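You operate a simulated robot arm through the tools that you are given. There is no shell and no other tool. Be economical: measure what you need, move in short steps, check, and stop when the job is done.

You run a simulated robot arm. Do the job below in one go: nothing can be reset, and whatever is moved stays where it is left.

JOB
Tip the large orange-handle jug into the mixer and mix the batch for the time on the batch card.
Fine: put the jug back; shut the lid, set the timer, start; wait for DONE. Set down upright: large orange-handle jug.

It is judged by the outcome, as a careful person would: the job done as asked, and still so three seconds after it is handed in. It fails if anything else is knocked over, pushed out of place, dropped, spilled or broken. Lids that push on must go on centred and level and be pressed home; caps that screw on are set level and turned clockwise until they are tight.

ROBOT AND FRAMES
A 6-joint arm with a four-finger gripper on a trunk, on a base that drives. Base frame: it is fixed to the floor where the robot stands at the start and does not move with it; the origin is under the middle of the robot, x ahead of it, y to its left, z up. Units: m, rad, N and s.
With the tool pointing down near the work surface it reaches from about 0.1 to 0.92 m from the robot's upright axis, wherever it stands. Its first joint turns from -2.897 to 2.897 rad. Places, roughly: batch job card [1, 0.5, 1.2]; mixer [0.6, -0.8, 0.8]; mixer display [0.5, -0.4, 1]; mixer lid [0.9, -0.8, 1.1]; mixer start key [0.5, -0.3, 0.9]; mixer timer dial [0.5, -0.5, 0.9]. Payload 3.43 kg.
The tool frame sits at the grasp point between the pads (the TCP): z along the fingers, y along the line on which they close. The tips reach 0.03 m beyond it. Largest opening 0.12 m; the body of the gripper starts 0.085 m behind the TCP.
Orientation is that of the tool frame in the base frame, as [roll, pitch, yaw] about the fixed x, y, z axes, in that order (R = Rz(yaw) Ry(pitch) Rx(roll)). With the fingers straight down and closing along the base's y, the tool's x points along the base's -x, its y along +y and its z along -z.

CONTROLS
- The arm moves only by the tool jog_arm. Its argument "motion" is one flat list of numbers, 7 for each row, row after row: the shift along the tool's x, y, z in m, then the turn, a rotation vector about the tool's x, y, z in rad, then the finger opening in m, from 0 to 0.12. In form: [dx, dy, dz, wx, wy, wz, fingers, dx, dy, dz, wx, wy, wz, fingers, ...]. A call has 1 to 10 rows; each row is the pose to reach, as a shift and turn from the pose commanded when the call began, along the tool's axes at that moment. A row lasts 0.2 s, in which the tool goes at most 0.05 m and 0.15 rad; a call with a longer step from one row to the next is refused whole, and so is a gripper value outside its range. Where a pose cannot be reached the arm comes as near as it can. A force on the tool above 50 N (or 10 N above the force at the start of the call, whichever is more), or a blocked arm, ends the call early, and 0.2 s more pass. Each finger halts on what it meets, pressing with about 42 N; the grip force reading is that of the motor and also rises with nothing between the fingers. The clock runs only during rows and for 0.2 s after the last one: add rows that repeat a pose to give the fingers time. The reply holds the time, the measured pose of the TCP, the force on the tool along the base axes, the opening and the grip force, in the units named above and with some noise, with the torque about the TCP (base axes, N m) and any sound that the robot's microphone picked up.
- Cameras (640 x 400 px; columns grow to the right, rows downward): "scene" is now at [0.0693, 0.1664, 1.5113]; the picture's right is [-0.27, -0.96, 0.00], its down [-0.53, 0.15, -0.83] and it looks along [0.80, -0.22, -0.55] (base axes); focal length 214 px, centre (320, 200). "wrist" rides on the gripper at [0.071, -0.017, -0.121] in the tool frame; the picture's right is [0.23, 0.97, 0.00], its down [-0.81, 0.19, -0.55] and it looks along [-0.54, 0.13, 0.83] (tool axes); focal length 275 px, centre (320, 200). There is no depth. A picture from a camera that has moved, and an enlarged one, comes with that camera's place and axes in the base frame and with its lens. The place of the scene camera against the robot may be out by one fixed shift of up to 0.012 m in any direction.
- get_image(camera): a new picture of that camera. The clock stands still meanwhile.
- lift_body(by): slides the trunk up (or, below 0, down) by that many m; the arm and the scene camera ride with it, the base frame stays. It gives what a move gives, with no picture.
- base_move(legs): drives the robot by 1 to 6 legs, each [ahead, left, turn to the left] in m, m and rad, along the robot's own axes; the way and the turn of a leg run together, so that a leg with both is an arc; at most 1.5 m and 3.142 rad a leg. The arm and the cameras ride along, it lands a little off, and it stops where it bumps. It gives what a move gives.
- turn_head(pan, tilt): turns the head with the scene camera to pan (to the left, within 2.094 rad either way) and tilt (down, from -0.506 to 1.204), counted from straight ahead of the robot. It gives what a move gives.
- inspect(camera, box): a new picture of the part [left, top, right, bottom] of that camera's present view, enlarged. The clock stands still meanwhile.
- hand_in(): hands the job in; it is judged then, once.

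Go step by step. Nothing tells you exact positions but the pictures and the camera data: compare them with the known pose of the tool, close in by small moves and look again before you grip or let go. The budget is 120 turns and 90 pictures, counting those below and the enlarged ones. Unless the task says otherwise, let go and move clear before handing in, and close with one line.

The tools are called after "Emit:" by a JSON object that holds its "name" and its "arguments". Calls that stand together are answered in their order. jog_arm: Moves the arm, as the interface text tells. Its arguments: {"type":"object","properties":{"motion":{"type":"array"}},"required":["motion"]} The other tools are called the same way: lift_body (by) slides the trunk up or down; base_move (legs) drives the base; turn_head (pan, tilt) turns the head that bears the scene camera; get_image (camera) takes a picture; inspect (camera, box) takes an enlarged picture of a part of a camera's view; hand_in () hands the job in.

At the start:

```text
clock: 0.0
tcp_pos: [0.4828, -0.2578, 1.3612]
ee_rot: [3.141, 0.001, 3.142]
wrist_force: [0.4, -0.1, -0.3]
wrist_torque: [0.0, 0.0, -0.02]
width: 0.12
finger_force: 0.1
trunk travel left (down, up): [-0.075, 0.465]
robot x, y, heading: [-0.0017, -0.0005, 0.001]
head pan, tilt: [-0.269, 0.583]
```

scene: 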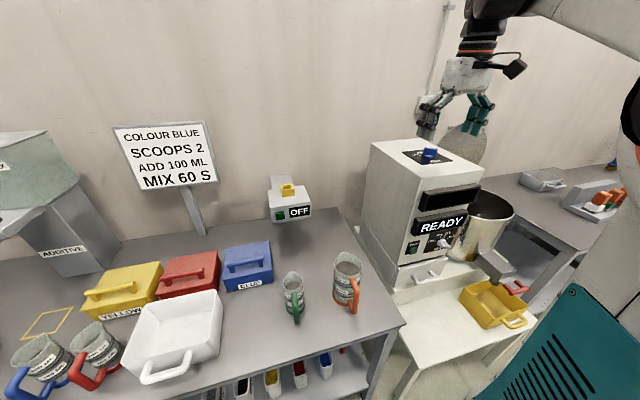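
wrist: 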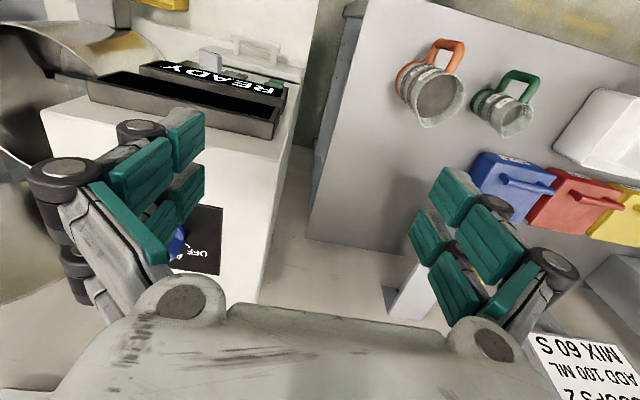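

The card reads MIX 60 S; the orange-handled jug stands near the right end of the table, with the mixer to the right of it. I'll look closer at the mixer and the jug.

Emit:
{"name": "inspect", "arguments": {"camera": "scene", "box": [340, 120, 540, 340]}}

Emit:
{"name": "inspect", "arguments": {"camera": "scene", "box": [240, 220, 420, 340]}}

Emit:
{"name": "turn_head", "arguments": {"pan": -0.9, "tilt": 0.6}}

```text
1.82 times, centred on (440, 230) of scene
camera zoom: at [0.0693, 0.1664, 1.5113], right [-0.27, -0.96, 0.0], down [-0.53, 0.15, -0.83], along [0.8, -0.22, -0.55], focal length 390 px, centre (102, 146)
```

zoom: 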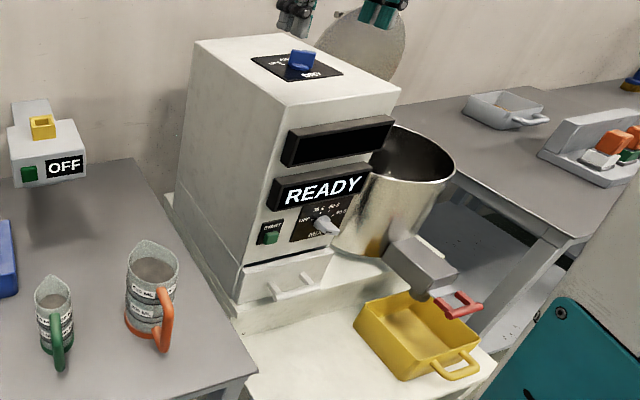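

```text
3.33 times, centred on (330, 280) of scene
camera zoom: at [0.0693, 0.1664, 1.5113], right [-0.27, -0.96, 0.0], down [-0.53, 0.15, -0.83], along [0.8, -0.22, -0.55], focal length 715 px, centre (287, -67)
```

zoom: 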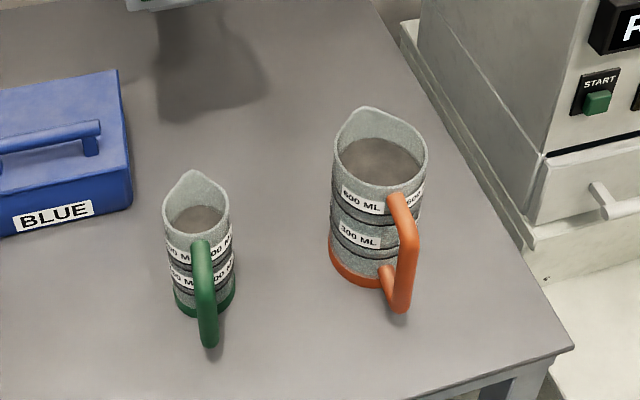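

```text
clock: 1.0
tcp_pos: [0.4819, -0.2581, 1.3621]
ee_rot: [3.14, 0.0, 3.141]
wrist_force: [-0.6, -0.8, 0.0]
wrist_torque: [0.01, 0.01, -0.02]
width: 0.1198
finger_force: 0.0
trunk travel left (down, up): [-0.075, 0.465]
robot x, y, heading: [0.0009, -0.0007, 0.004]
head pan, tilt: [-0.901, 0.6]
```

Emit:
{"name": "get_image", "arguments": {"camera": "scene"}}

```text
85 pictures are left
camera scene: at [0.0385, 0.1207, 1.5098], right [-0.78, -0.62, 0.0], down [-0.35, 0.44, -0.83], along [0.51, -0.65, -0.56], focal length 214 px, centre (320, 200)
```

scene: 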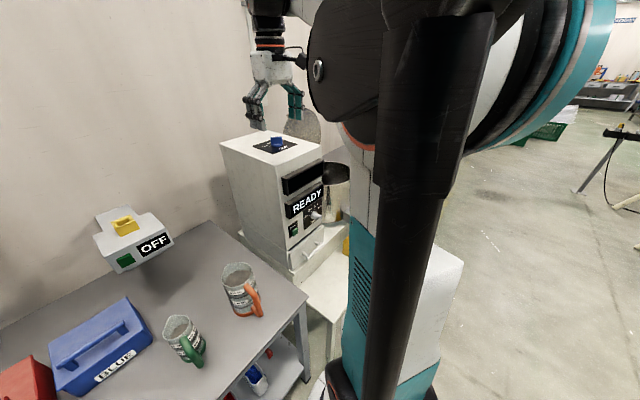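

Jug estimated at about (0.48, -0.04), table at about 0.79. I'll raise the trunk and drive to the right, to get a good look at the mixer bowl, lid and controls.

Emit:
{"name": "lift_body", "arguments": {"by": 0.3}}

Emit:
{"name": "base_move", "arguments": {"legs": [[-0.15, 0, 0], [0, -0.5, 0]]}}

Emit:
{"name": "turn_head", "arguments": {"pan": -0.2, "tilt": 0.85}}

Emit:
{"name": "get_image", "arguments": {"camera": "scene"}}

Emit:
{"name": "get_image", "arguments": {"camera": "wrist"}}

```text
clock: 4.0
tcp_pos: [0.4824, -0.2563, 1.6609]
ee_rot: [-3.14, 0.0, 3.14]
wrist_force: [0.3, 0.2, -0.6]
wrist_torque: [0.0, 0.02, 0.01]
width: 0.1203
finger_force: 0.0
trunk travel left (down, up): [-0.375, 0.165]
robot x, y, heading: [-0.0018, -0.0026, 0.0]
head pan, tilt: [-0.901, 0.6]
```

```text
clock: 7.9
tcp_pos: [0.3376, -0.754, 1.662]
ee_rot: [-3.14, -0.001, -3.14]
wrist_force: [-0.7, -0.2, 0.2]
wrist_torque: [0.05, 0.02, -0.01]
width: 0.1201
finger_force: 0.0
trunk travel left (down, up): [-0.375, 0.165]
robot x, y, heading: [-0.1435, -0.4945, 0.004]
head pan, tilt: [-0.901, 0.6]
```

```text
clock: 9.0
tcp_pos: [0.338, -0.7533, 1.6628]
ee_rot: [-3.141, -0.001, -3.138]
wrist_force: [0.0, -0.3, 0.5]
wrist_torque: [-0.01, 0.0, -0.01]
width: 0.1199
finger_force: 0.2
trunk travel left (down, up): [-0.375, 0.165]
robot x, y, heading: [-0.1466, -0.4978, 0.005]
head pan, tilt: [-0.201, 0.85]
```

```text
84 pictures are left
camera scene: at [-0.0868, -0.3223, 1.7889], right [-0.2, -0.98, 0.0], down [-0.74, 0.15, -0.66], along [0.65, -0.13, -0.75], focal length 214 px, centre (320, 200)
```

scene: 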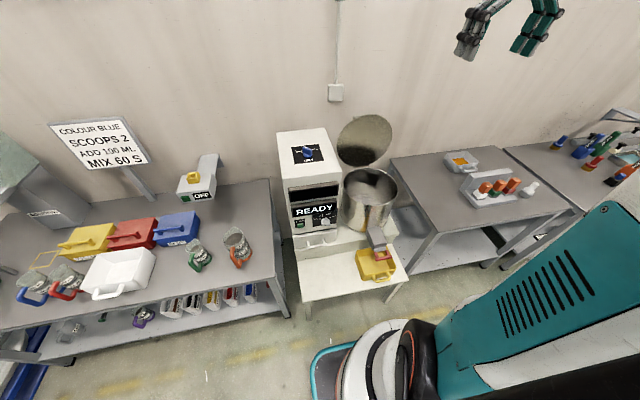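

```text
83 pictures are left
camera wrist: at [0.2659, -0.7706, 1.7836], right [-0.23, 0.97, 0.0], down [0.81, 0.19, 0.55], along [0.54, 0.13, -0.83], focal length 275 px, centre (320, 200)
```

wrist: 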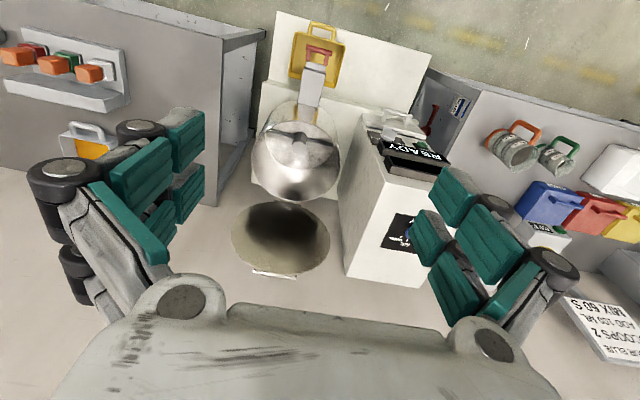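

Emit:
{"name": "inspect", "arguments": {"camera": "scene", "box": [260, 100, 440, 300]}}

Emit:
{"name": "inspect", "arguments": {"camera": "wrist", "box": [200, 0, 460, 300]}}

Emit:
{"name": "inspect", "arguments": {"camera": "scene", "box": [180, 210, 280, 290]}}

```text
2.00 times, centred on (350, 200) of scene
camera zoom: at [-0.0868, -0.3223, 1.7889], right [-0.2, -0.98, 0.0], down [-0.74, 0.15, -0.66], along [0.65, -0.13, -0.75], focal length 429 px, centre (260, 200)
```

zoom: 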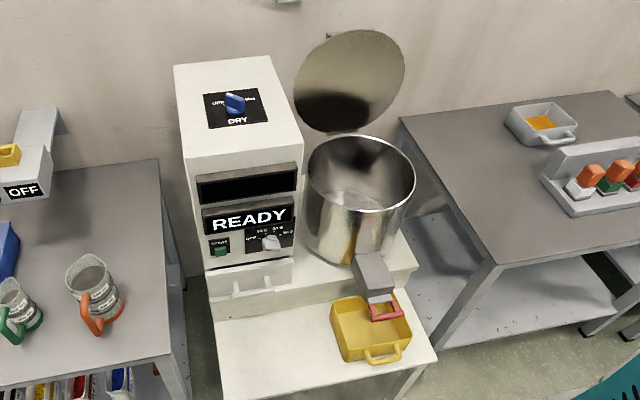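

```text
1.33 times, centred on (330, 150) of wrist
camera zoom: at [0.2659, -0.7706, 1.7836], right [-0.23, 0.97, 0.0], down [0.81, 0.19, 0.55], along [0.54, 0.13, -0.83], focal length 367 px, centre (307, 267)
```

zoom: 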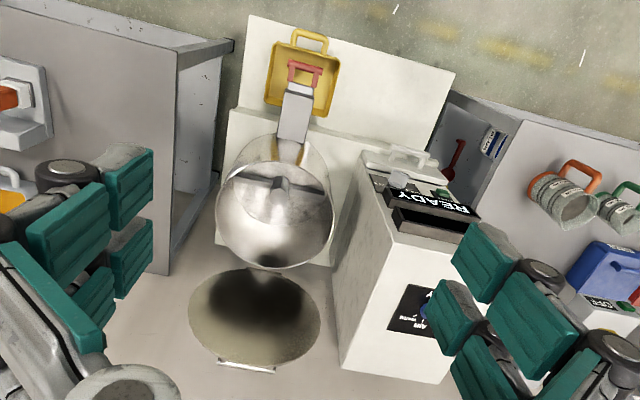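

```text
5.00 times, centred on (230, 250) of scene
camera zoom: at [-0.0868, -0.3223, 1.7889], right [-0.2, -0.98, 0.0], down [-0.74, 0.15, -0.66], along [0.65, -0.13, -0.75], focal length 1072 px, centre (770, -50)
```

zoom: 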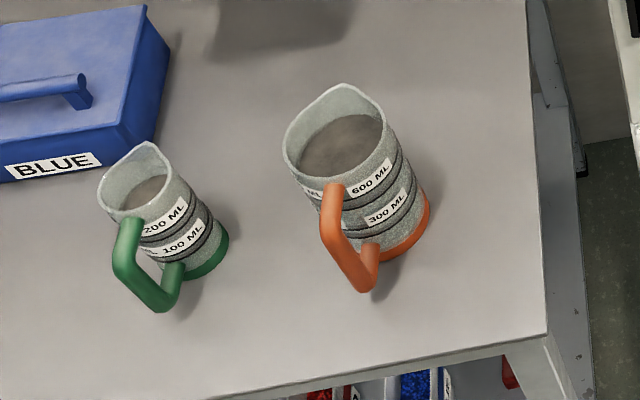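

Bowl rim centre is around (0.66, -0.75, 0.97), radius about 0.14, with the lid standing open behind it. The jug stands at (0.495, -0.035) with its handle toward -x and spout toward +x. I'll go back and tilt the tool nearly horizontal, so the fingers can straddle the handle and grip the jug body.

Emit:
{"name": "base_move", "arguments": {"legs": [[0, 0.46, 0]]}}

Emit:
{"name": "jog_arm", "arguments": {"motion": [0, 0, 0, 0, -0.14, 0, 0.12, 0, 0, 0, 0, -0.28, 0, 0.12, 0, 0, 0, 0, -0.42, 0, 0.12, 0, 0, 0, 0, -0.56, 0, 0.12, 0, 0, 0, 0, -0.7, 0, 0.12, 0, 0, 0, 0, -0.84, 0, 0.12, 0, 0, 0, 0, -0.98, 0, 0.12, 0, 0, 0, 0, -1.1, 0, 0.12, 0, 0, 0, 0, -1.22, 0, 0.12, 0, 0, 0, 0, -1.22, 0, 0.12]}}

Emit:
{"name": "lift_body", "arguments": {"by": -0.37}}

```text
clock: 11.8
tcp_pos: [0.3354, -0.2847, 1.6619]
ee_rot: [-3.139, 0.0, -3.136]
wrist_force: [0.3, 0.5, 0.3]
wrist_torque: [-0.07, 0.02, -0.01]
width: 0.1199
finger_force: 0.0
trunk travel left (down, up): [-0.375, 0.165]
robot x, y, heading: [-0.1515, -0.0333, 0.01]
head pan, tilt: [-0.201, 0.85]
```

```text
clock: 12.7
tcp_pos: [0.3951, -0.3302, 1.6647]
ee_rot: [3.14, 0.469, -3.135]
wrist_force: [0.4, 0.2, 0.0]
wrist_torque: [0.04, 0.03, -0.01]
width: 0.1201
finger_force: 0.1
trunk travel left (down, up): [-0.375, 0.165]
robot x, y, heading: [-0.1558, -0.0311, 0.007]
head pan, tilt: [-0.201, 0.85]
stopped in row 4: the arm was blocked; the commanded pose is now the measured one
```

```text
clock: 16.3
tcp_pos: [0.3936, -0.3293, 1.2955]
ee_rot: [-3.141, 0.471, -3.135]
wrist_force: [0.4, -0.2, -0.5]
wrist_torque: [0.01, 0.0, 0.02]
width: 0.1199
finger_force: 0.1
trunk travel left (down, up): [-0.005, 0.535]
robot x, y, heading: [-0.1468, -0.0353, 0.001]
head pan, tilt: [-0.201, 0.85]
```

The tilt was blocked near a joint limit, so I'll move the arm lower and more to the middle before tilting again.

Emit:
{"name": "jog_arm", "arguments": {"motion": [0.009, 0.031, 0.031, 0, 0, 0, 0.12, 0.018, 0.062, 0.062, 0, 0, 0, 0.12, 0.026, 0.093, 0.093, 0, 0, 0, 0.12, 0.035, 0.124, 0.124, 0, 0, 0, 0.12, 0.044, 0.155, 0.155, 0, 0, 0, 0.12, 0.053, 0.186, 0.186, 0, 0, 0, 0.12, 0.061, 0.217, 0.217, 0, 0, 0, 0.12, 0.069, 0.25, 0.246, 0, 0, 0, 0.12, 0.069, 0.25, 0.246, 0, 0, 0, 0.12]}}

Emit:
{"name": "jog_arm", "arguments": {"motion": [0, 0, 0, 0, -0.14, 0, 0.12, 0, 0, 0, 0, -0.28, 0, 0.12, 0, 0, 0, 0, -0.42, 0, 0.12, 0, 0, 0, 0, -0.56, 0, 0.12, 0, 0, 0, 0, -0.7, 0, 0.12, 0, 0, 0, 0, -0.75, 0, 0.12, 0, 0, 0, 0, -0.75, 0, 0.12]}}

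Emit:
{"name": "get_image", "arguments": {"camera": "scene"}}

```text
clock: 18.3
tcp_pos: [0.4402, -0.0747, 1.0453]
ee_rot: [-3.141, 0.469, -3.134]
wrist_force: [0.3, 0.2, -0.3]
wrist_torque: [-0.03, 0.03, 0.0]
width: 0.1197
finger_force: 0.0
trunk travel left (down, up): [-0.005, 0.535]
robot x, y, heading: [-0.1514, -0.0289, 0.01]
head pan, tilt: [-0.201, 0.85]
```

```text
clock: 19.9
tcp_pos: [0.4409, -0.0782, 1.0439]
ee_rot: [3.141, 1.221, -3.133]
wrist_force: [0.5, -0.2, -0.2]
wrist_torque: [-0.01, -0.02, 0.0]
width: 0.12
finger_force: 0.1
trunk travel left (down, up): [-0.005, 0.535]
robot x, y, heading: [-0.1499, -0.0351, 0.008]
head pan, tilt: [-0.201, 0.85]
```

```text
79 pictures are left
camera scene: at [-0.0899, 0.1438, 1.4189], right [-0.18, -0.98, 0.0], down [-0.74, 0.14, -0.66], along [0.65, -0.12, -0.75], focal length 214 px, centre (320, 200)
```

scene: 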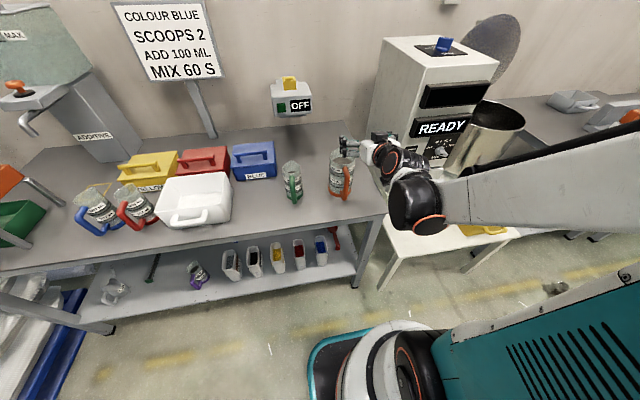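

The tool is now tilted 20° below horizontal. I'll move back and down to the grip height, then check the alignment with the wrist camera.

Emit:
{"name": "jog_arm", "arguments": {"motion": [0.015, 0.012, -0.04, 0, 0, 0, 0.12, 0.03, 0.03, -0.07, 0, 0, 0, 0.12, 0.075, 0.043, -0.07, 0, 0, 0, 0.12, 0.115, 0.043, -0.06, 0, 0, 0, 0.12, 0.155, 0.043, -0.048, 0, 0, 0, 0.12, 0.194, 0.043, -0.036, 0, 0, 0, 0.12, 0.194, 0.043, -0.036, 0, 0, 0, 0.12]}}

Emit:
{"name": "get_image", "arguments": {"camera": "wrist"}}

Emit:
{"name": "inspect", "arguments": {"camera": "scene", "box": [270, 130, 430, 250]}}

```text
clock: 21.5
tcp_pos: [0.3518, -0.0376, 0.9736]
ee_rot: [-3.141, 1.218, -3.133]
wrist_force: [1.1, -0.8, 0.5]
wrist_torque: [0.02, -0.02, 0.0]
width: 0.1198
finger_force: 0.1
out of reach, approached as far as the arm can: row 4, 5, 6, 7
trunk travel left (down, up): [-0.005, 0.535]
robot x, y, heading: [-0.1492, -0.0302, 0.008]
head pan, tilt: [-0.201, 0.85]
```

```text
78 pictures are left
camera wrist: at [0.2134, -0.0557, 0.9482], right [-0.09, 0.97, -0.22], down [-0.24, 0.19, 0.95], along [0.97, 0.13, 0.22], focal length 275 px, centre (320, 200)
```

wrist: 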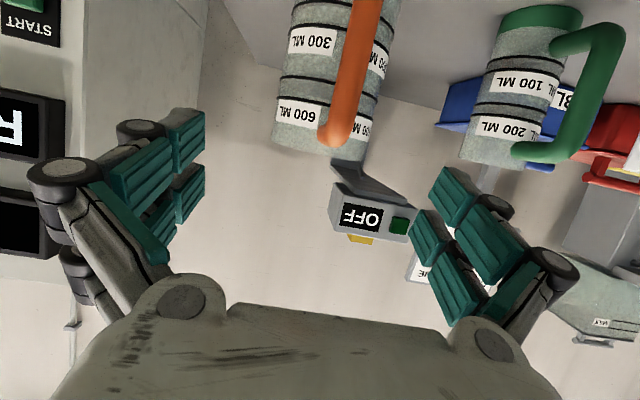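

```text
3.33 times, centred on (350, 190) of scene
camera zoom: at [-0.0877, 0.1479, 1.4217], right [-0.13, -0.99, 0.0], down [-0.72, 0.09, -0.69], along [0.68, -0.09, -0.73], focal length 715 px, centre (220, 233)
```

zoom: 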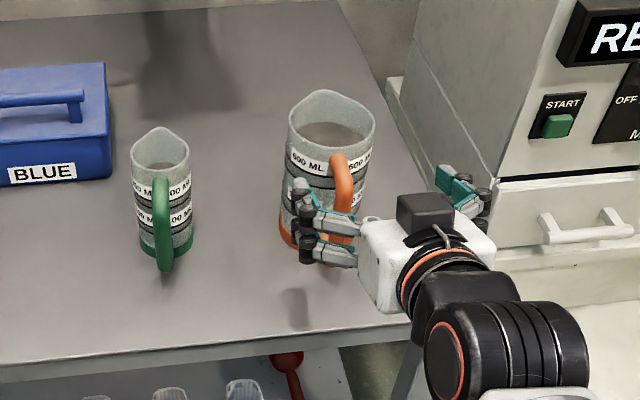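

Reach near the robot is limited at this low height. I'll back the base off and extend the arm instead.

Emit:
{"name": "base_move", "arguments": {"legs": [[-0.2, 0, 0]]}}

Emit:
{"name": "jog_arm", "arguments": {"motion": [-0.014, 0, 0.04, 0, 0, 0, 0.12, -0.028, 0, 0.08, 0, 0, 0, 0.12, -0.042, 0.005, 0.12, 0, 0, 0, 0.12, -0.056, 0.005, 0.16, 0, 0, 0, 0.12, -0.02, 0.005, 0.175, 0, 0, 0, 0.12, 0.025, 0.005, 0.19, 0, 0, 0, 0.12, 0.025, 0.005, 0.19, 0, 0, 0, 0.12]}}

```text
clock: 23.1
tcp_pos: [0.1529, -0.0368, 0.9731]
ee_rot: [3.141, 1.219, -3.13]
wrist_force: [0.8, 0.6, 0.1]
wrist_torque: [0.01, 0.0, -0.01]
width: 0.1202
finger_force: 0.1
trunk travel left (down, up): [-0.005, 0.535]
robot x, y, heading: [-0.35, -0.0305, 0.019]
head pan, tilt: [-0.201, 0.85]
```

```text
clock: 24.6
tcp_pos: [0.3347, -0.0242, 0.9025]
ee_rot: [3.141, 1.215, -3.13]
wrist_force: [-0.1, 0.9, -0.6]
wrist_torque: [-0.04, -0.02, -0.01]
width: 0.1199
finger_force: 0.0
out of reach, approached as far as the arm can: row 6, 7
trunk travel left (down, up): [-0.005, 0.535]
robot x, y, heading: [-0.3484, -0.0334, 0.018]
head pan, tilt: [-0.201, 0.85]
```

Emit:
{"name": "jog_arm", "arguments": {"motion": [-0.005, 0, 0.03, 0, 0, 0, 0.12, -0.005, 0, 0.03, 0, 0, 0, 0.12]}}

Emit:
{"name": "get_image", "arguments": {"camera": "wrist"}}

Emit:
{"name": "turn_head", "arguments": {"pan": -0.1, "tilt": 0.65}}

Emit:
{"name": "inspect", "arguments": {"camera": "scene", "box": [240, 130, 400, 250]}}

```text
clock: 25.2
tcp_pos: [0.3649, -0.0262, 0.8967]
ee_rot: [-3.141, 1.218, -3.131]
wrist_force: [1.1, 0.2, -0.2]
wrist_torque: [0.06, -0.01, -0.02]
width: 0.1197
finger_force: 0.1
trunk travel left (down, up): [-0.005, 0.535]
robot x, y, heading: [-0.3479, -0.0352, 0.012]
head pan, tilt: [-0.201, 0.85]
```

```text
76 pictures are left
camera wrist: at [0.2273, -0.0449, 0.873], right [-0.09, 0.97, -0.22], down [-0.24, 0.19, 0.95], along [0.97, 0.14, 0.22], focal length 275 px, centre (320, 200)
```

wrist: 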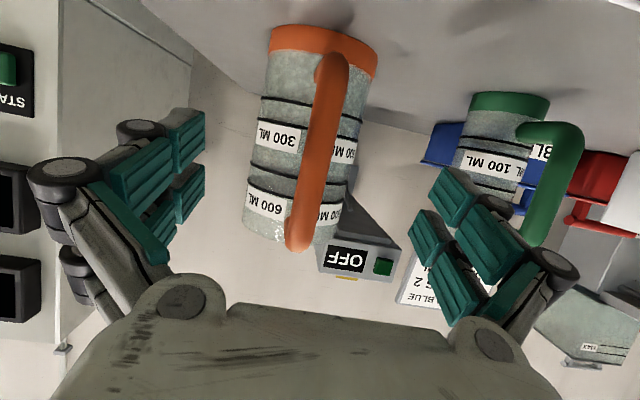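

```text
clock: 26.0
tcp_pos: [0.3643, -0.0259, 0.8979]
ee_rot: [3.142, 1.218, -3.127]
wrist_force: [0.2, 0.1, -0.9]
wrist_torque: [0.0, 0.03, 0.02]
width: 0.12
finger_force: 0.1
trunk travel left (down, up): [-0.005, 0.535]
robot x, y, heading: [-0.347, -0.0321, 0.017]
head pan, tilt: [-0.099, 0.649]
```

```text
3.33 times, centred on (320, 190) of scene
camera zoom: at [-0.2803, 0.1483, 1.4355], right [-0.09, -1.0, 0.0], down [-0.6, 0.05, -0.8], along [0.79, -0.07, -0.61], focal length 715 px, centre (320, 233)
```

zoom: 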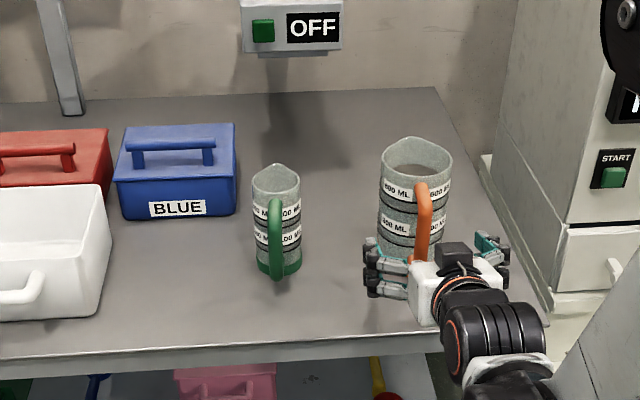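

The jug's axis is at about y = -0.032, slightly right of the gripper line. I'll slide in around the handle with the fingers open.

Emit:
{"name": "jog_arm", "arguments": {"motion": [-0.004, -0.006, 0.02, 0, 0, 0, 0.12, -0.008, -0.007, 0.05, 0, 0, 0, 0.12, -0.013, -0.007, 0.08, 0, 0, 0, 0.12, -0.018, -0.007, 0.108, 0, 0, 0, 0.12, -0.018, -0.007, 0.108, 0, 0, 0, 0.12]}}

Emit:
{"name": "get_image", "arguments": {"camera": "wrist"}}

Emit:
{"name": "inspect", "arguments": {"camera": "scene", "box": [290, 150, 370, 210]}}

```text
clock: 27.2
tcp_pos: [0.4758, -0.0336, 0.8788]
ee_rot: [-3.141, 1.219, -3.13]
wrist_force: [0.0, 0.4, -1.0]
wrist_torque: [0.03, -0.03, -0.02]
width: 0.1201
finger_force: 0.1
trunk travel left (down, up): [-0.005, 0.535]
robot x, y, heading: [-0.3468, -0.0317, 0.013]
head pan, tilt: [-0.099, 0.649]
```

```text
74 pictures are left
camera wrist: at [0.3382, -0.0537, 0.8547], right [-0.09, 0.97, -0.22], down [-0.24, 0.19, 0.95], along [0.97, 0.14, 0.22], focal length 275 px, centre (320, 200)
```

wrist: 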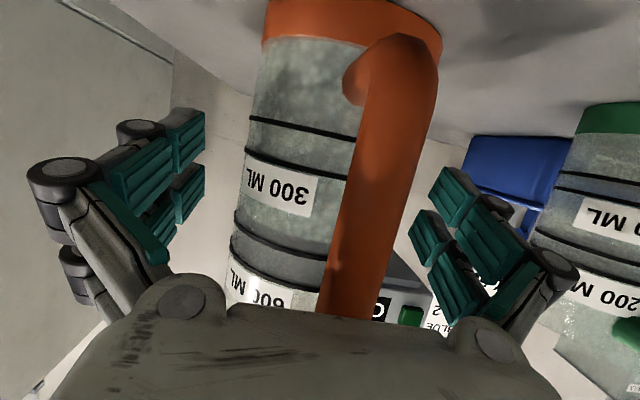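

```text
6.67 times, centred on (330, 180) of scene
camera zoom: at [-0.2799, 0.1483, 1.4355], right [-0.09, -1.0, 0.0], down [-0.6, 0.05, -0.8], along [0.79, -0.07, -0.6], focal length 1430 px, centre (253, 333)
```

zoom: 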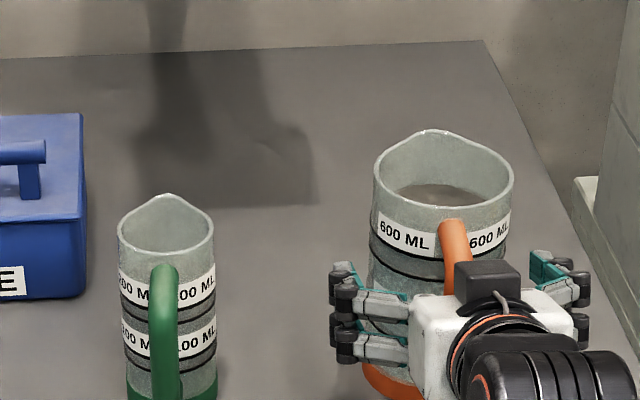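

The fingertips just about reach the jug's axis. I'll creep a few millimetres further in and close.

Emit:
{"name": "jog_arm", "arguments": {"motion": [0, 0.001, 0.008, 0, 0, 0, 0.12, 0, 0.001, 0.008, 0, 0, 0, 0.12]}}

Emit:
{"name": "jog_arm", "arguments": {"motion": [0, 0, 0, 0, 0, 0, 0.105, 0, 0, 0, 0, 0, 0, 0.09, 0, 0, 0, 0, 0, 0, 0.07, 0, 0, 0, 0, 0, 0, 0.07, 0, 0, 0, 0, 0, 0, 0.07]}}

Emit:
{"name": "inspect", "arguments": {"camera": "scene", "box": [290, 150, 370, 210]}}

```text
clock: 27.8
tcp_pos: [0.4819, -0.0325, 0.8758]
ee_rot: [3.141, 1.219, -3.13]
wrist_force: [-0.2, 0.7, 0.4]
wrist_torque: [0.0, 0.01, 0.0]
width: 0.12
finger_force: 0.1
trunk travel left (down, up): [-0.005, 0.535]
robot x, y, heading: [-0.3471, -0.032, 0.014]
head pan, tilt: [-0.099, 0.649]
```

```text
clock: 29.0
tcp_pos: [0.4825, -0.0324, 0.876]
ee_rot: [3.142, 1.219, -3.129]
wrist_force: [-1.0, 1.1, 1.5]
wrist_torque: [-0.14, 0.0, 0.02]
width: 0.0909
finger_force: 42.2
trunk travel left (down, up): [-0.005, 0.535]
robot x, y, heading: [-0.3472, -0.0352, 0.013]
head pan, tilt: [-0.099, 0.649]
```

```text
6.67 times, centred on (330, 180) of scene
camera zoom: at [-0.2805, 0.1485, 1.4355], right [-0.09, -1.0, 0.0], down [-0.6, 0.05, -0.8], along [0.79, -0.07, -0.6], focal length 1430 px, centre (253, 333)
```

zoom: 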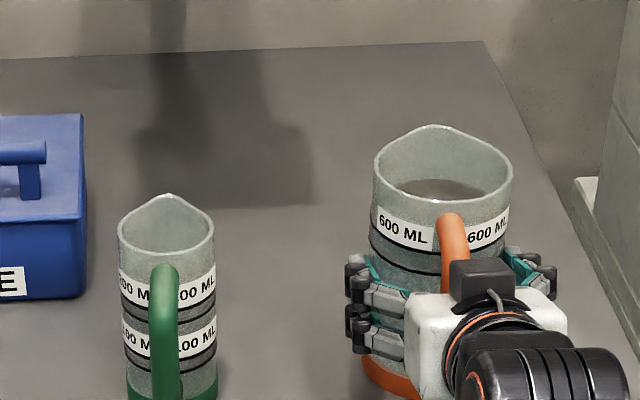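

Gripped at 0.091 m. I'll lift a little and check that the jug comes up level.

Emit:
{"name": "jog_arm", "arguments": {"motion": [-0.009, 0, -0.003, 0, 0, 0, 0.07, -0.019, 0, -0.007, 0, 0, 0, 0.07, -0.028, 0, -0.01, 0, 0, 0, 0.07, -0.047, 0, -0.017, 0, 0, 0, 0.07, -0.047, 0, -0.017, 0, 0, 0, 0.07]}}

Emit:
{"name": "inspect", "arguments": {"camera": "scene", "box": [290, 150, 370, 210]}}

Emit:
{"name": "get_image", "arguments": {"camera": "wrist"}}

```text
clock: 30.2
tcp_pos: [0.4823, -0.032, 0.93]
ee_rot: [-3.139, 1.218, -3.128]
wrist_force: [-0.8, 0.2, -5.7]
wrist_torque: [-0.04, 0.12, 0.03]
width: 0.0911
finger_force: 41.8
trunk travel left (down, up): [-0.005, 0.535]
robot x, y, heading: [-0.3488, -0.0324, 0.014]
head pan, tilt: [-0.099, 0.649]
```

```text
6.67 times, centred on (330, 180) of scene
camera zoom: at [-0.2801, 0.1484, 1.4355], right [-0.09, -1.0, 0.0], down [-0.6, 0.05, -0.8], along [0.79, -0.07, -0.6], focal length 1430 px, centre (253, 333)
```

zoom: 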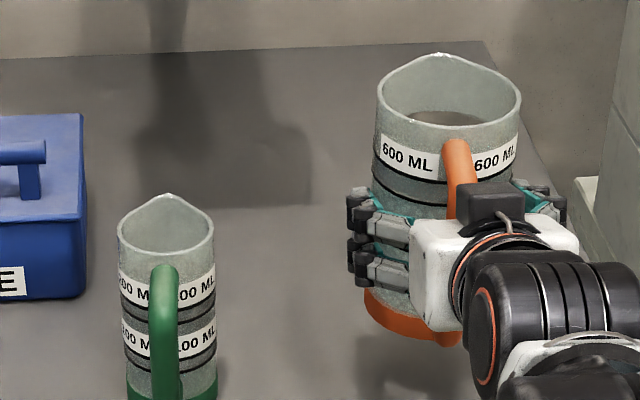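

```text
70 pictures are left
camera wrist: at [0.3442, -0.0517, 0.9046], right [-0.09, 0.97, -0.22], down [-0.24, 0.19, 0.95], along [0.97, 0.14, 0.22], focal length 275 px, centre (320, 200)
```

wrist: 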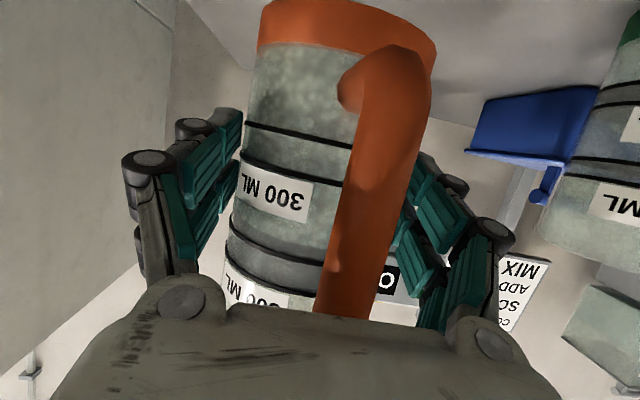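

The jug lifted level and holds. I'll raise the trunk, back off and drive across until I'm in front of the bowl.

Emit:
{"name": "lift_body", "arguments": {"by": 0.3}}

Emit:
{"name": "base_move", "arguments": {"legs": [[-0.25, 0, 0], [0, -0.6, 0], [0, -0.13, -0.014]]}}

Emit:
{"name": "turn_head", "arguments": {"pan": 0.0, "tilt": 0.55}}

Emit:
{"name": "get_image", "arguments": {"camera": "scene"}}

```text
clock: 33.2
tcp_pos: [0.4826, -0.0329, 1.2288]
ee_rot: [-3.141, 1.218, -3.13]
wrist_force: [-0.1, -0.7, -4.4]
wrist_torque: [0.01, 0.12, -0.03]
width: 0.0906
finger_force: 42.2
trunk travel left (down, up): [-0.305, 0.235]
robot x, y, heading: [-0.3494, -0.034, 0.013]
head pan, tilt: [-0.099, 0.649]
```

```text
clock: 38.9
tcp_pos: [0.2422, -0.7825, 1.228]
ee_rot: [3.137, 1.218, 3.138]
wrist_force: [0.2, -0.3, -4.4]
wrist_torque: [0.05, 0.08, 0.05]
width: 0.0906
finger_force: 42.0
trunk travel left (down, up): [-0.305, 0.235]
robot x, y, heading: [-0.5858, -0.7723, -0.0]
head pan, tilt: [-0.099, 0.649]
```

```text
clock: 39.6
tcp_pos: [0.2425, -0.7796, 1.2287]
ee_rot: [3.141, 1.218, 3.141]
wrist_force: [-0.4, 0.0, -5.0]
wrist_torque: [-0.01, 0.11, -0.02]
width: 0.0909
finger_force: 42.1
trunk travel left (down, up): [-0.305, 0.235]
robot x, y, heading: [-0.5874, -0.7714, 0.006]
head pan, tilt: [0.0, 0.55]
```

```text
69 pictures are left
camera scene: at [-0.5154, -0.5822, 1.7443], right [0.0, -1.0, 0.0], down [-0.52, 0.0, -0.85], along [0.85, 0.0, -0.52], focal length 214 px, centre (320, 200)
```

scene: 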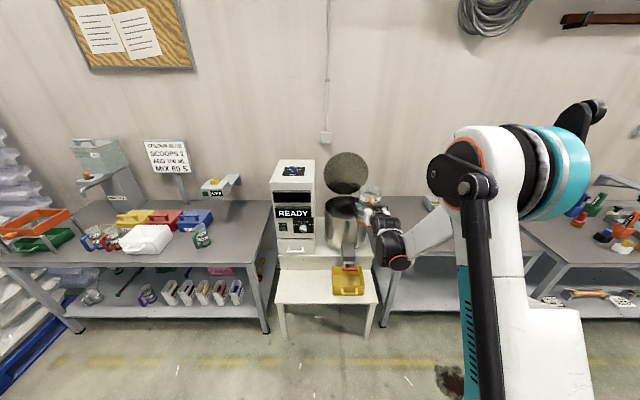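

I'll retract and raise the arm a bit for dexterity, then drive forward so that the jug ends up above the bowl.

Emit:
{"name": "jog_arm", "arguments": {"motion": [-0.014, 0, -0.034, 0, 0, 0, 0.07, -0.028, 0, -0.068, 0, 0, 0, 0.07, -0.042, 0, -0.103, 0, 0, 0, 0.07, -0.056, 0, -0.1376, 0, 0, 0, 0.07, -0.056, 0, -0.1376, 0, 0, 0, 0.07]}}

Emit:
{"name": "base_move", "arguments": {"legs": [[0.46, 0.045, 0]]}}

Emit:
{"name": "get_image", "arguments": {"camera": "scene"}}

```text
clock: 40.8
tcp_pos: [0.134, -0.7814, 1.3281]
ee_rot: [3.141, 1.218, 3.142]
wrist_force: [0.5, -0.6, -4.7]
wrist_torque: [0.0, 0.08, 0.03]
width: 0.0908
finger_force: 41.7
trunk travel left (down, up): [-0.305, 0.235]
robot x, y, heading: [-0.5858, -0.7689, 0.003]
head pan, tilt: [0.0, 0.55]
```

```text
clock: 43.5
tcp_pos: [0.5946, -0.7268, 1.3297]
ee_rot: [3.141, 1.215, -3.128]
wrist_force: [0.7, 0.0, -4.2]
wrist_torque: [0.0, 0.11, 0.01]
width: 0.0908
finger_force: 41.7
trunk travel left (down, up): [-0.305, 0.235]
robot x, y, heading: [-0.13, -0.7257, 0.013]
head pan, tilt: [0.0, 0.55]
```

```text
68 pictures are left
camera scene: at [-0.0567, -0.5338, 1.7442], right [0.01, -1.0, 0.0], down [-0.52, -0.01, -0.85], along [0.85, 0.01, -0.52], focal length 214 px, centre (320, 200)
```

scene: 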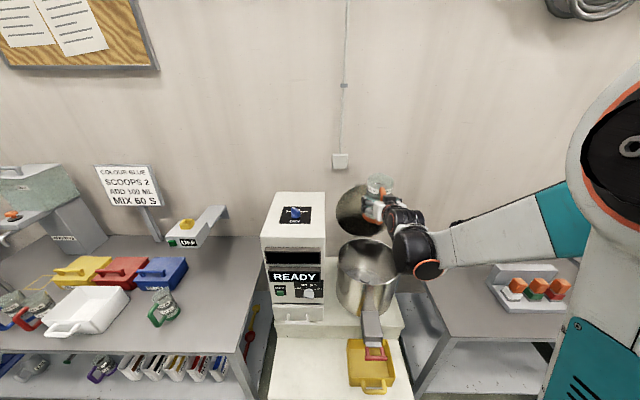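

The jug is in line with the bowl. I'll lower the trunk to pouring height and look from nearby.

Emit:
{"name": "lift_body", "arguments": {"by": -0.19}}

Emit:
{"name": "turn_head", "arguments": {"pan": -0.2, "tilt": 0.7}}

Emit:
{"name": "inspect", "arguments": {"camera": "scene", "box": [220, 80, 480, 260]}}

```text
clock: 45.6
tcp_pos: [0.5929, -0.7263, 1.1399]
ee_rot: [3.141, 1.219, -3.131]
wrist_force: [0.3, 0.3, -4.1]
wrist_torque: [-0.01, 0.1, 0.0]
width: 0.0904
finger_force: 42.5
trunk travel left (down, up): [-0.115, 0.425]
robot x, y, heading: [-0.1283, -0.7267, 0.007]
head pan, tilt: [0.0, 0.55]
```

```text
clock: 46.3
tcp_pos: [0.5932, -0.7261, 1.1389]
ee_rot: [3.141, 1.219, -3.132]
wrist_force: [0.8, 0.0, -5.6]
wrist_torque: [0.01, 0.08, 0.02]
width: 0.0906
finger_force: 41.9
trunk travel left (down, up): [-0.115, 0.425]
robot x, y, heading: [-0.1295, -0.7252, 0.011]
head pan, tilt: [-0.201, 0.7]
```

```text
2.22 times, centred on (350, 170) of scene
camera zoom: at [-0.0641, -0.5508, 1.5412], right [-0.19, -0.98, 0.0], down [-0.63, 0.12, -0.76], along [0.75, -0.14, -0.64], focal length 477 px, centre (253, 267)
```

zoom: 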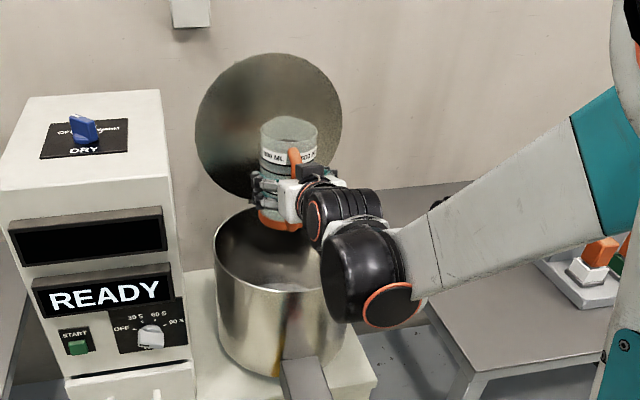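

Clear all round: I'll tip the jug toward the bowl centre about a diagonal axis, the first half now.

Emit:
{"name": "jog_arm", "arguments": {"motion": [-0.003, -0.01, 0.01, -0.034, 0.099, 0.093, 0.07, -0.007, -0.02, 0.019, -0.068, 0.198, 0.186, 0.07, -0.007, -0.02, 0.019, -0.102, 0.297, 0.279, 0.07, -0.007, -0.02, 0.019, -0.136, 0.396, 0.372, 0.07, -0.007, -0.02, 0.019, -0.169, 0.495, 0.466, 0.07, -0.007, -0.02, 0.019, -0.203, 0.594, 0.559, 0.07, -0.007, -0.02, 0.019, -0.237, 0.693, 0.652, 0.07]}}

Emit:
{"name": "inspect", "arguments": {"camera": "scene", "box": [220, 80, 480, 260]}}

```text
clock: 47.9
tcp_pos: [0.6137, -0.7469, 1.1397]
ee_rot: [2.472, 0.325, 2.626]
wrist_force: [-0.3, -0.4, -5.2]
wrist_torque: [-0.02, 0.08, -0.02]
width: 0.0904
finger_force: 42.2
trunk travel left (down, up): [-0.115, 0.425]
robot x, y, heading: [-0.1287, -0.7249, 0.014]
head pan, tilt: [-0.201, 0.7]
```

```text
2.22 times, centred on (350, 170) of scene
camera zoom: at [-0.0638, -0.5511, 1.5411], right [-0.19, -0.98, 0.0], down [-0.63, 0.12, -0.76], along [0.75, -0.14, -0.64], focal length 477 px, centre (253, 267)
```

zoom: 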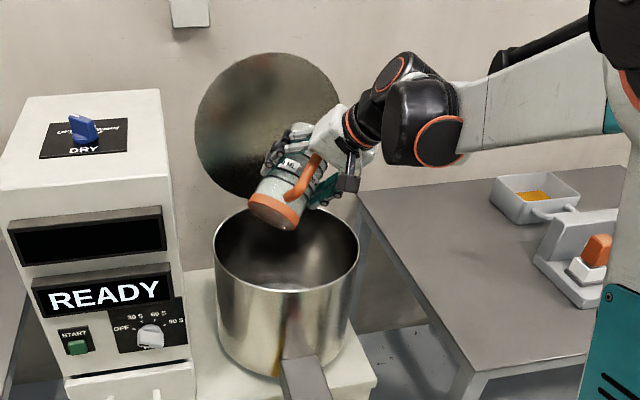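

The jug is tipped about 56° with the lip over the bowl and nothing out yet. I'll continue tipping to about 120° and hold.

Emit:
{"name": "jog_arm", "arguments": {"motion": [0, 0, 0, -0.034, 0.099, 0.093, 0.07, 0, 0, 0, -0.068, 0.198, 0.186, 0.07, 0, 0, 0, -0.102, 0.297, 0.279, 0.07, 0, 0, 0, -0.136, 0.396, 0.372, 0.07, 0, 0, 0, -0.169, 0.495, 0.466, 0.07, 0, 0, 0, -0.203, 0.594, 0.559, 0.07, 0, 0, 0, -0.237, 0.693, 0.652, 0.07, 0, 0, 0, -0.271, 0.792, 0.745, 0.07, 0, 0, 0, -0.271, 0.792, 0.745, 0.07, 0, 0, 0, -0.271, 0.792, 0.745, 0.07]}}

Emit:
{"name": "inspect", "arguments": {"camera": "scene", "box": [220, 80, 480, 260]}}

```text
clock: 50.1
tcp_pos: [0.6131, -0.7471, 1.1397]
ee_rot: [2.154, -0.758, 2.705]
wrist_force: [-0.6, 0.7, -2.3]
wrist_torque: [-0.04, 0.02, -0.05]
width: 0.0901
finger_force: 41.7
trunk travel left (down, up): [-0.115, 0.425]
robot x, y, heading: [-0.1271, -0.7255, 0.015]
head pan, tilt: [-0.201, 0.7]
```

```text
2.22 times, centred on (350, 170) of scene
camera zoom: at [-0.0645, -0.5509, 1.5412], right [-0.19, -0.98, 0.0], down [-0.63, 0.12, -0.76], along [0.75, -0.14, -0.64], focal length 477 px, centre (253, 267)
```

zoom: 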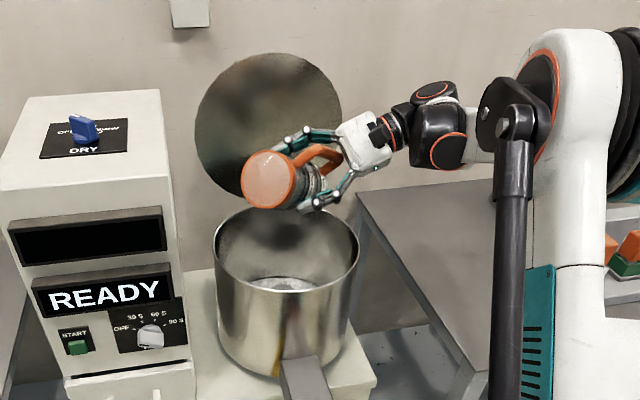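

It's pouring: the load fell from about 5 N to 2.3 N. I'll tip a little more and hold so that it empties fully.

Emit:
{"name": "jog_arm", "arguments": {"motion": [0, 0, 0, -0.034, 0.099, 0.093, 0.07, 0, 0, 0, -0.068, 0.198, 0.186, 0.07, 0, 0, 0, -0.102, 0.297, 0.279, 0.07, 0, 0, 0, -0.102, 0.297, 0.279, 0.07, 0, 0, 0, -0.102, 0.297, 0.279, 0.07, 0, 0, 0, -0.102, 0.297, 0.279, 0.07, 0, 0, 0, -0.102, 0.297, 0.279, 0.07, 0, 0, 0, -0.102, 0.297, 0.279, 0.07, 0, 0, 0, -0.102, 0.297, 0.279, 0.07, 0, 0, 0, -0.102, 0.297, 0.279, 0.07]}}

Emit:
{"name": "inspect", "arguments": {"camera": "scene", "box": [260, 100, 400, 230]}}

```text
clock: 52.3
tcp_pos: [0.6143, -0.7474, 1.1404]
ee_rot: [1.831, -1.135, 2.971]
wrist_force: [-0.1, -0.2, -2.5]
wrist_torque: [-0.05, -0.03, -0.01]
width: 0.0899
finger_force: 41.8
trunk travel left (down, up): [-0.115, 0.425]
robot x, y, heading: [-0.1292, -0.7273, 0.012]
head pan, tilt: [-0.201, 0.7]
```

```text
3.08 times, centred on (330, 165) of scene
camera zoom: at [-0.0642, -0.551, 1.5412], right [-0.19, -0.98, 0.0], down [-0.63, 0.12, -0.76], along [0.75, -0.14, -0.64], focal length 660 px, centre (289, 308)
```

zoom: 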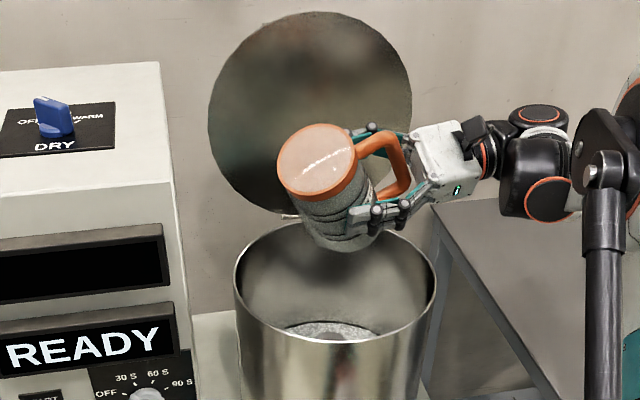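

The load is steady at the empty weight, so the jug has emptied into the bowl. I'll tip it back upright the same way.

Emit:
{"name": "jog_arm", "arguments": {"motion": [0, 0, 0, 0.034, -0.099, -0.093, 0.07, 0, 0, 0, 0.068, -0.198, -0.186, 0.07, 0, 0, 0, 0.102, -0.297, -0.279, 0.07, 0, 0, 0, 0.136, -0.396, -0.372, 0.07, 0, 0, 0, 0.169, -0.495, -0.466, 0.07, 0, 0, 0, 0.203, -0.594, -0.559, 0.07, 0, 0, 0, 0.237, -0.693, -0.652, 0.07, 0, 0, 0, 0.271, -0.792, -0.745, 0.07, 0, 0, 0, 0.305, -0.891, -0.838, 0.07, 0, 0, 0, 0.305, -0.891, -0.838, 0.07]}}

Emit:
{"name": "jog_arm", "arguments": {"motion": [0, 0, 0, 0.034, -0.099, -0.093, 0.07, 0, 0, 0, 0.068, -0.198, -0.186, 0.07, 0, 0, 0, 0.102, -0.297, -0.279, 0.07, 0, 0, 0, 0.136, -0.396, -0.372, 0.07, 0, 0, 0, 0.169, -0.495, -0.466, 0.07, 0, 0, 0, 0.203, -0.594, -0.559, 0.07, 0, 0, 0, 0.237, -0.693, -0.652, 0.07, 0, 0, 0, 0.271, -0.792, -0.745, 0.07, 0, 0, 0, 0.305, -0.891, -0.838, 0.07, 0, 0, 0, 0.305, -0.891, -0.838, 0.07]}}

Emit:
{"name": "lift_body", "arguments": {"by": 0.19}}

Emit:
{"name": "get_image", "arguments": {"camera": "scene"}}

```text
clock: 54.5
tcp_pos: [0.6125, -0.7475, 1.1413]
ee_rot: [2.404, 0.056, 2.61]
wrist_force: [-1.1, -0.7, -2.0]
wrist_torque: [-0.04, 0.01, 0.01]
width: 0.0897
finger_force: 41.6
trunk travel left (down, up): [-0.115, 0.425]
robot x, y, heading: [-0.1322, -0.7246, 0.011]
head pan, tilt: [-0.201, 0.7]
```

```text
clock: 56.7
tcp_pos: [0.6141, -0.7472, 1.1391]
ee_rot: [-3.139, 1.219, -3.127]
wrist_force: [0.5, -0.1, -1.6]
wrist_torque: [0.02, 0.03, -0.02]
width: 0.09
finger_force: 42.4
trunk travel left (down, up): [-0.115, 0.425]
robot x, y, heading: [-0.1307, -0.7237, 0.01]
head pan, tilt: [-0.201, 0.7]
```

```text
clock: 58.8
tcp_pos: [0.6146, -0.7467, 1.3286]
ee_rot: [3.141, 1.219, -3.13]
wrist_force: [0.0, 0.6, -2.0]
wrist_torque: [0.01, 0.04, 0.0]
width: 0.0895
finger_force: 42.5
trunk travel left (down, up): [-0.305, 0.235]
robot x, y, heading: [-0.1283, -0.7255, 0.011]
head pan, tilt: [-0.201, 0.7]
```

```text
63 pictures are left
camera scene: at [-0.0642, -0.5509, 1.731], right [-0.19, -0.98, 0.0], down [-0.63, 0.12, -0.76], along [0.75, -0.14, -0.64], focal length 214 px, centre (320, 200)
```

scene: 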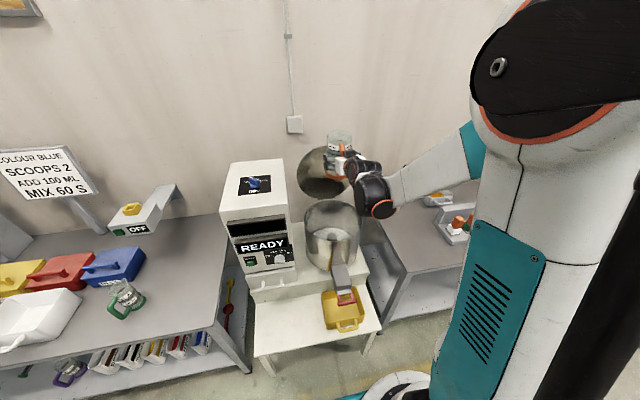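

The jug is upright again. Now I'll drive back to its table, keeping high.

Emit:
{"name": "base_move", "arguments": {"legs": [[-0.46, 0, 0], [0, 0.69, 0]]}}

Emit:
{"name": "jog_arm", "arguments": {"motion": [0.011, 0.005, 0.028, 0, 0, 0, 0.07, 0.025, 0.01, 0.06, 0, 0, 0, 0.07, 0.042, 0.015, 0.09, 0, 0, 0, 0.07, 0.063, 0.02, 0.119, 0, 0, 0, 0.07, 0.063, 0.02, 0.119, 0, 0, 0, 0.07]}}

```text
clock: 64.9
tcp_pos: [0.1545, -0.0688, 1.3294]
ee_rot: [3.142, 1.219, -3.126]
wrist_force: [-0.2, 0.0, -1.8]
wrist_torque: [-0.01, 0.01, -0.01]
width: 0.0896
finger_force: 42.4
trunk travel left (down, up): [-0.305, 0.235]
robot x, y, heading: [-0.5866, -0.053, 0.016]
head pan, tilt: [-0.201, 0.7]
```

```text
clock: 66.1
tcp_pos: [0.2424, -0.05, 1.2289]
ee_rot: [3.14, 1.218, -3.126]
wrist_force: [0.4, -0.2, -1.2]
wrist_torque: [0.01, 0.0, 0.01]
width: 0.0894
finger_force: 42.2
trunk travel left (down, up): [-0.305, 0.235]
robot x, y, heading: [-0.5875, -0.0492, 0.016]
head pan, tilt: [-0.201, 0.7]
```

Emit:
{"name": "base_move", "arguments": {"legs": [[0.24, 0.015, 0]]}}

Emit:
{"name": "lift_body", "arguments": {"by": -0.3}}

Emit:
{"name": "get_image", "arguments": {"camera": "scene"}}

```text
clock: 67.9
tcp_pos: [0.4861, -0.0304, 1.2274]
ee_rot: [-3.141, 1.217, -3.129]
wrist_force: [0.8, 0.3, -2.3]
wrist_torque: [-0.02, 0.07, -0.03]
width: 0.0896
finger_force: 42.1
trunk travel left (down, up): [-0.305, 0.235]
robot x, y, heading: [-0.3482, -0.0348, 0.018]
head pan, tilt: [-0.201, 0.7]
```

```text
clock: 70.9
tcp_pos: [0.4846, -0.0308, 0.9281]
ee_rot: [3.141, 1.218, -3.127]
wrist_force: [-0.2, -0.9, -1.9]
wrist_torque: [0.01, 0.07, 0.0]
width: 0.0899
finger_force: 41.9
trunk travel left (down, up): [-0.005, 0.535]
robot x, y, heading: [-0.3441, -0.0325, 0.016]
head pan, tilt: [-0.201, 0.7]
```

```text
62 pictures are left
camera scene: at [-0.2823, 0.1418, 1.4312], right [-0.18, -0.98, 0.0], down [-0.63, 0.12, -0.76], along [0.75, -0.14, -0.64], focal length 214 px, centre (320, 200)
```

scene: 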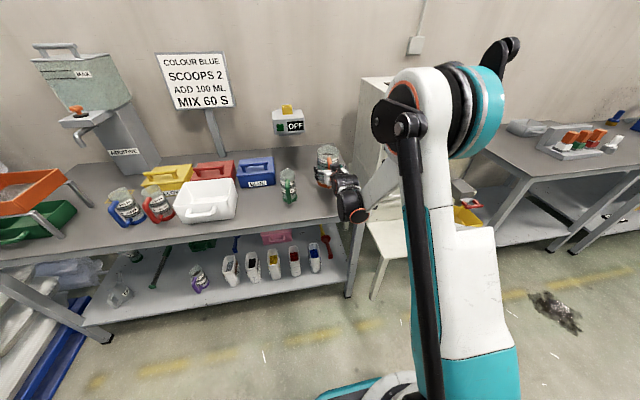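

Right above its old spot. I'll lower it gently to contact.

Emit:
{"name": "jog_arm", "arguments": {"motion": [0.015, -0.001, 0.006, 0, 0, 0, 0.07, 0.03, -0.001, 0.011, 0, 0, 0, 0.07, 0.04, -0.001, 0.0145, 0, 0, 0, 0.07, 0.045, -0.001, 0.0165, 0, 0, 0, 0.07, 0.048, -0.001, 0.0175, 0, 0, 0, 0.07, 0.048, -0.001, 0.0175, 0, 0, 0, 0.07]}}

Emit:
{"name": "turn_head", "arguments": {"pan": -0.1, "tilt": 0.65}}

Emit:
{"name": "inspect", "arguments": {"camera": "scene", "box": [290, 150, 370, 210]}}

Emit:
{"name": "get_image", "arguments": {"camera": "wrist"}}

```text
clock: 72.3
tcp_pos: [0.4856, -0.0324, 0.8773]
ee_rot: [3.141, 1.222, -3.128]
wrist_force: [3.6, 0.3, 6.9]
wrist_torque: [-0.37, -0.27, 0.11]
width: 0.0896
finger_force: 41.6
trunk travel left (down, up): [-0.005, 0.535]
robot x, y, heading: [-0.3424, -0.0327, 0.01]
head pan, tilt: [-0.201, 0.7]
```

```text
clock: 72.9
tcp_pos: [0.4851, -0.0313, 0.8782]
ee_rot: [-3.14, 1.219, -3.127]
wrist_force: [3.8, -0.5, 10.5]
wrist_torque: [-0.52, -0.41, 0.19]
width: 0.0896
finger_force: 42.3
trunk travel left (down, up): [-0.005, 0.535]
robot x, y, heading: [-0.3484, -0.0287, 0.018]
head pan, tilt: [-0.099, 0.649]
```

```text
6.67 times, centred on (330, 180) of scene
camera zoom: at [-0.28, 0.1502, 1.4356], right [-0.08, -1.0, 0.0], down [-0.6, 0.05, -0.8], along [0.79, -0.07, -0.6], focal length 1430 px, centre (253, 333)
```

zoom: 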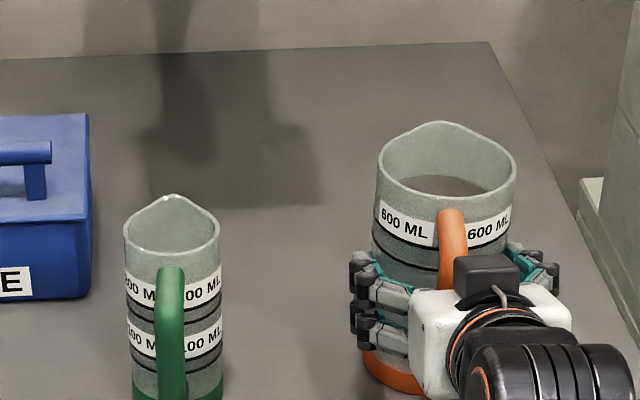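

```text
60 pictures are left
camera wrist: at [0.3475, -0.0517, 0.8531], right [-0.09, 0.97, -0.22], down [-0.24, 0.19, 0.95], along [0.97, 0.14, 0.22], focal length 275 px, centre (320, 200)
```

wrist: 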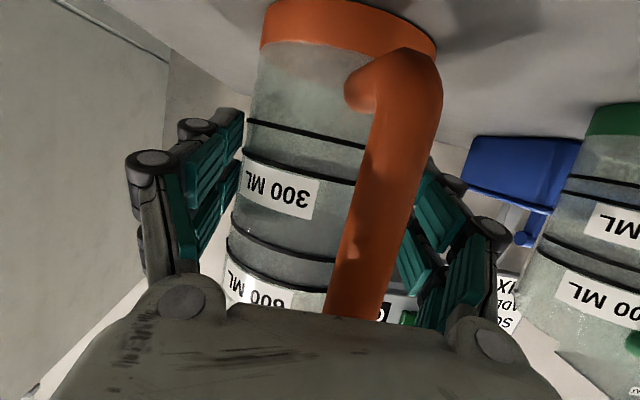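

The jug stands on the table. I'll ease the pressure, open the fingers and check before withdrawing.

Emit:
{"name": "jog_arm", "arguments": {"motion": [-0.002, 0, -0.0007, 0, 0, 0, 0.07, -0.002, 0, -0.0007, 0, 0, 0, 0.095, -0.002, 0, -0.0007, 0, 0, 0, 0.11, -0.002, 0, -0.0007, 0, 0, 0, 0.12, -0.002, 0, -0.0007, 0, 0, 0, 0.12]}}

Emit:
{"name": "jog_arm", "arguments": {"motion": [0, 0, -0.02, 0, 0, 0, 0.12, 0, 0, -0.05, 0, 0, 0, 0.12, 0, 0, -0.09, 0, 0, 0, 0.12, 0, 0, -0.13, 0, 0, 0, 0.12]}}

Emit:
{"name": "lift_body", "arguments": {"by": 0.3}}

Emit:
{"name": "inspect", "arguments": {"camera": "scene", "box": [270, 160, 400, 260]}}

```text
clock: 74.1
tcp_pos: [0.4846, -0.0324, 0.8797]
ee_rot: [3.141, 1.22, -3.128]
wrist_force: [-0.3, 0.5, -0.4]
wrist_torque: [0.04, 0.01, 0.01]
width: 0.1201
finger_force: 0.1
trunk travel left (down, up): [-0.005, 0.535]
robot x, y, heading: [-0.3441, -0.0302, 0.01]
head pan, tilt: [-0.099, 0.649]
```

```text
clock: 75.1
tcp_pos: [0.3624, -0.0344, 0.9249]
ee_rot: [3.139, 1.216, -3.13]
wrist_force: [0.3, 0.1, -0.4]
wrist_torque: [0.02, -0.01, -0.02]
width: 0.1199
finger_force: 0.1
trunk travel left (down, up): [-0.005, 0.535]
robot x, y, heading: [-0.3472, -0.0312, 0.015]
head pan, tilt: [-0.099, 0.649]
```

```text
clock: 78.1
tcp_pos: [0.3619, -0.0343, 1.2255]
ee_rot: [3.141, 1.218, -3.127]
wrist_force: [0.0, -0.5, -0.4]
wrist_torque: [-0.02, 0.01, 0.03]
width: 0.1201
finger_force: 0.1
trunk travel left (down, up): [-0.305, 0.235]
robot x, y, heading: [-0.3452, -0.0296, 0.021]
head pan, tilt: [-0.099, 0.649]
```

```text
4.00 times, centred on (335, 210) of scene
camera zoom: at [-0.2794, 0.1502, 1.7354], right [-0.08, -1.0, 0.0], down [-0.6, 0.05, -0.8], along [0.79, -0.07, -0.6], focal length 858 px, centre (260, 160)
```

zoom: 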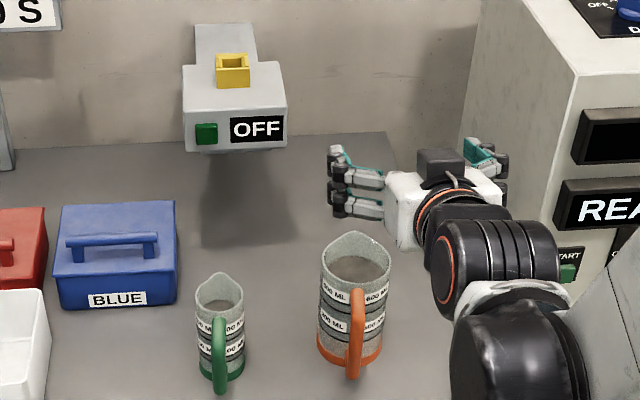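

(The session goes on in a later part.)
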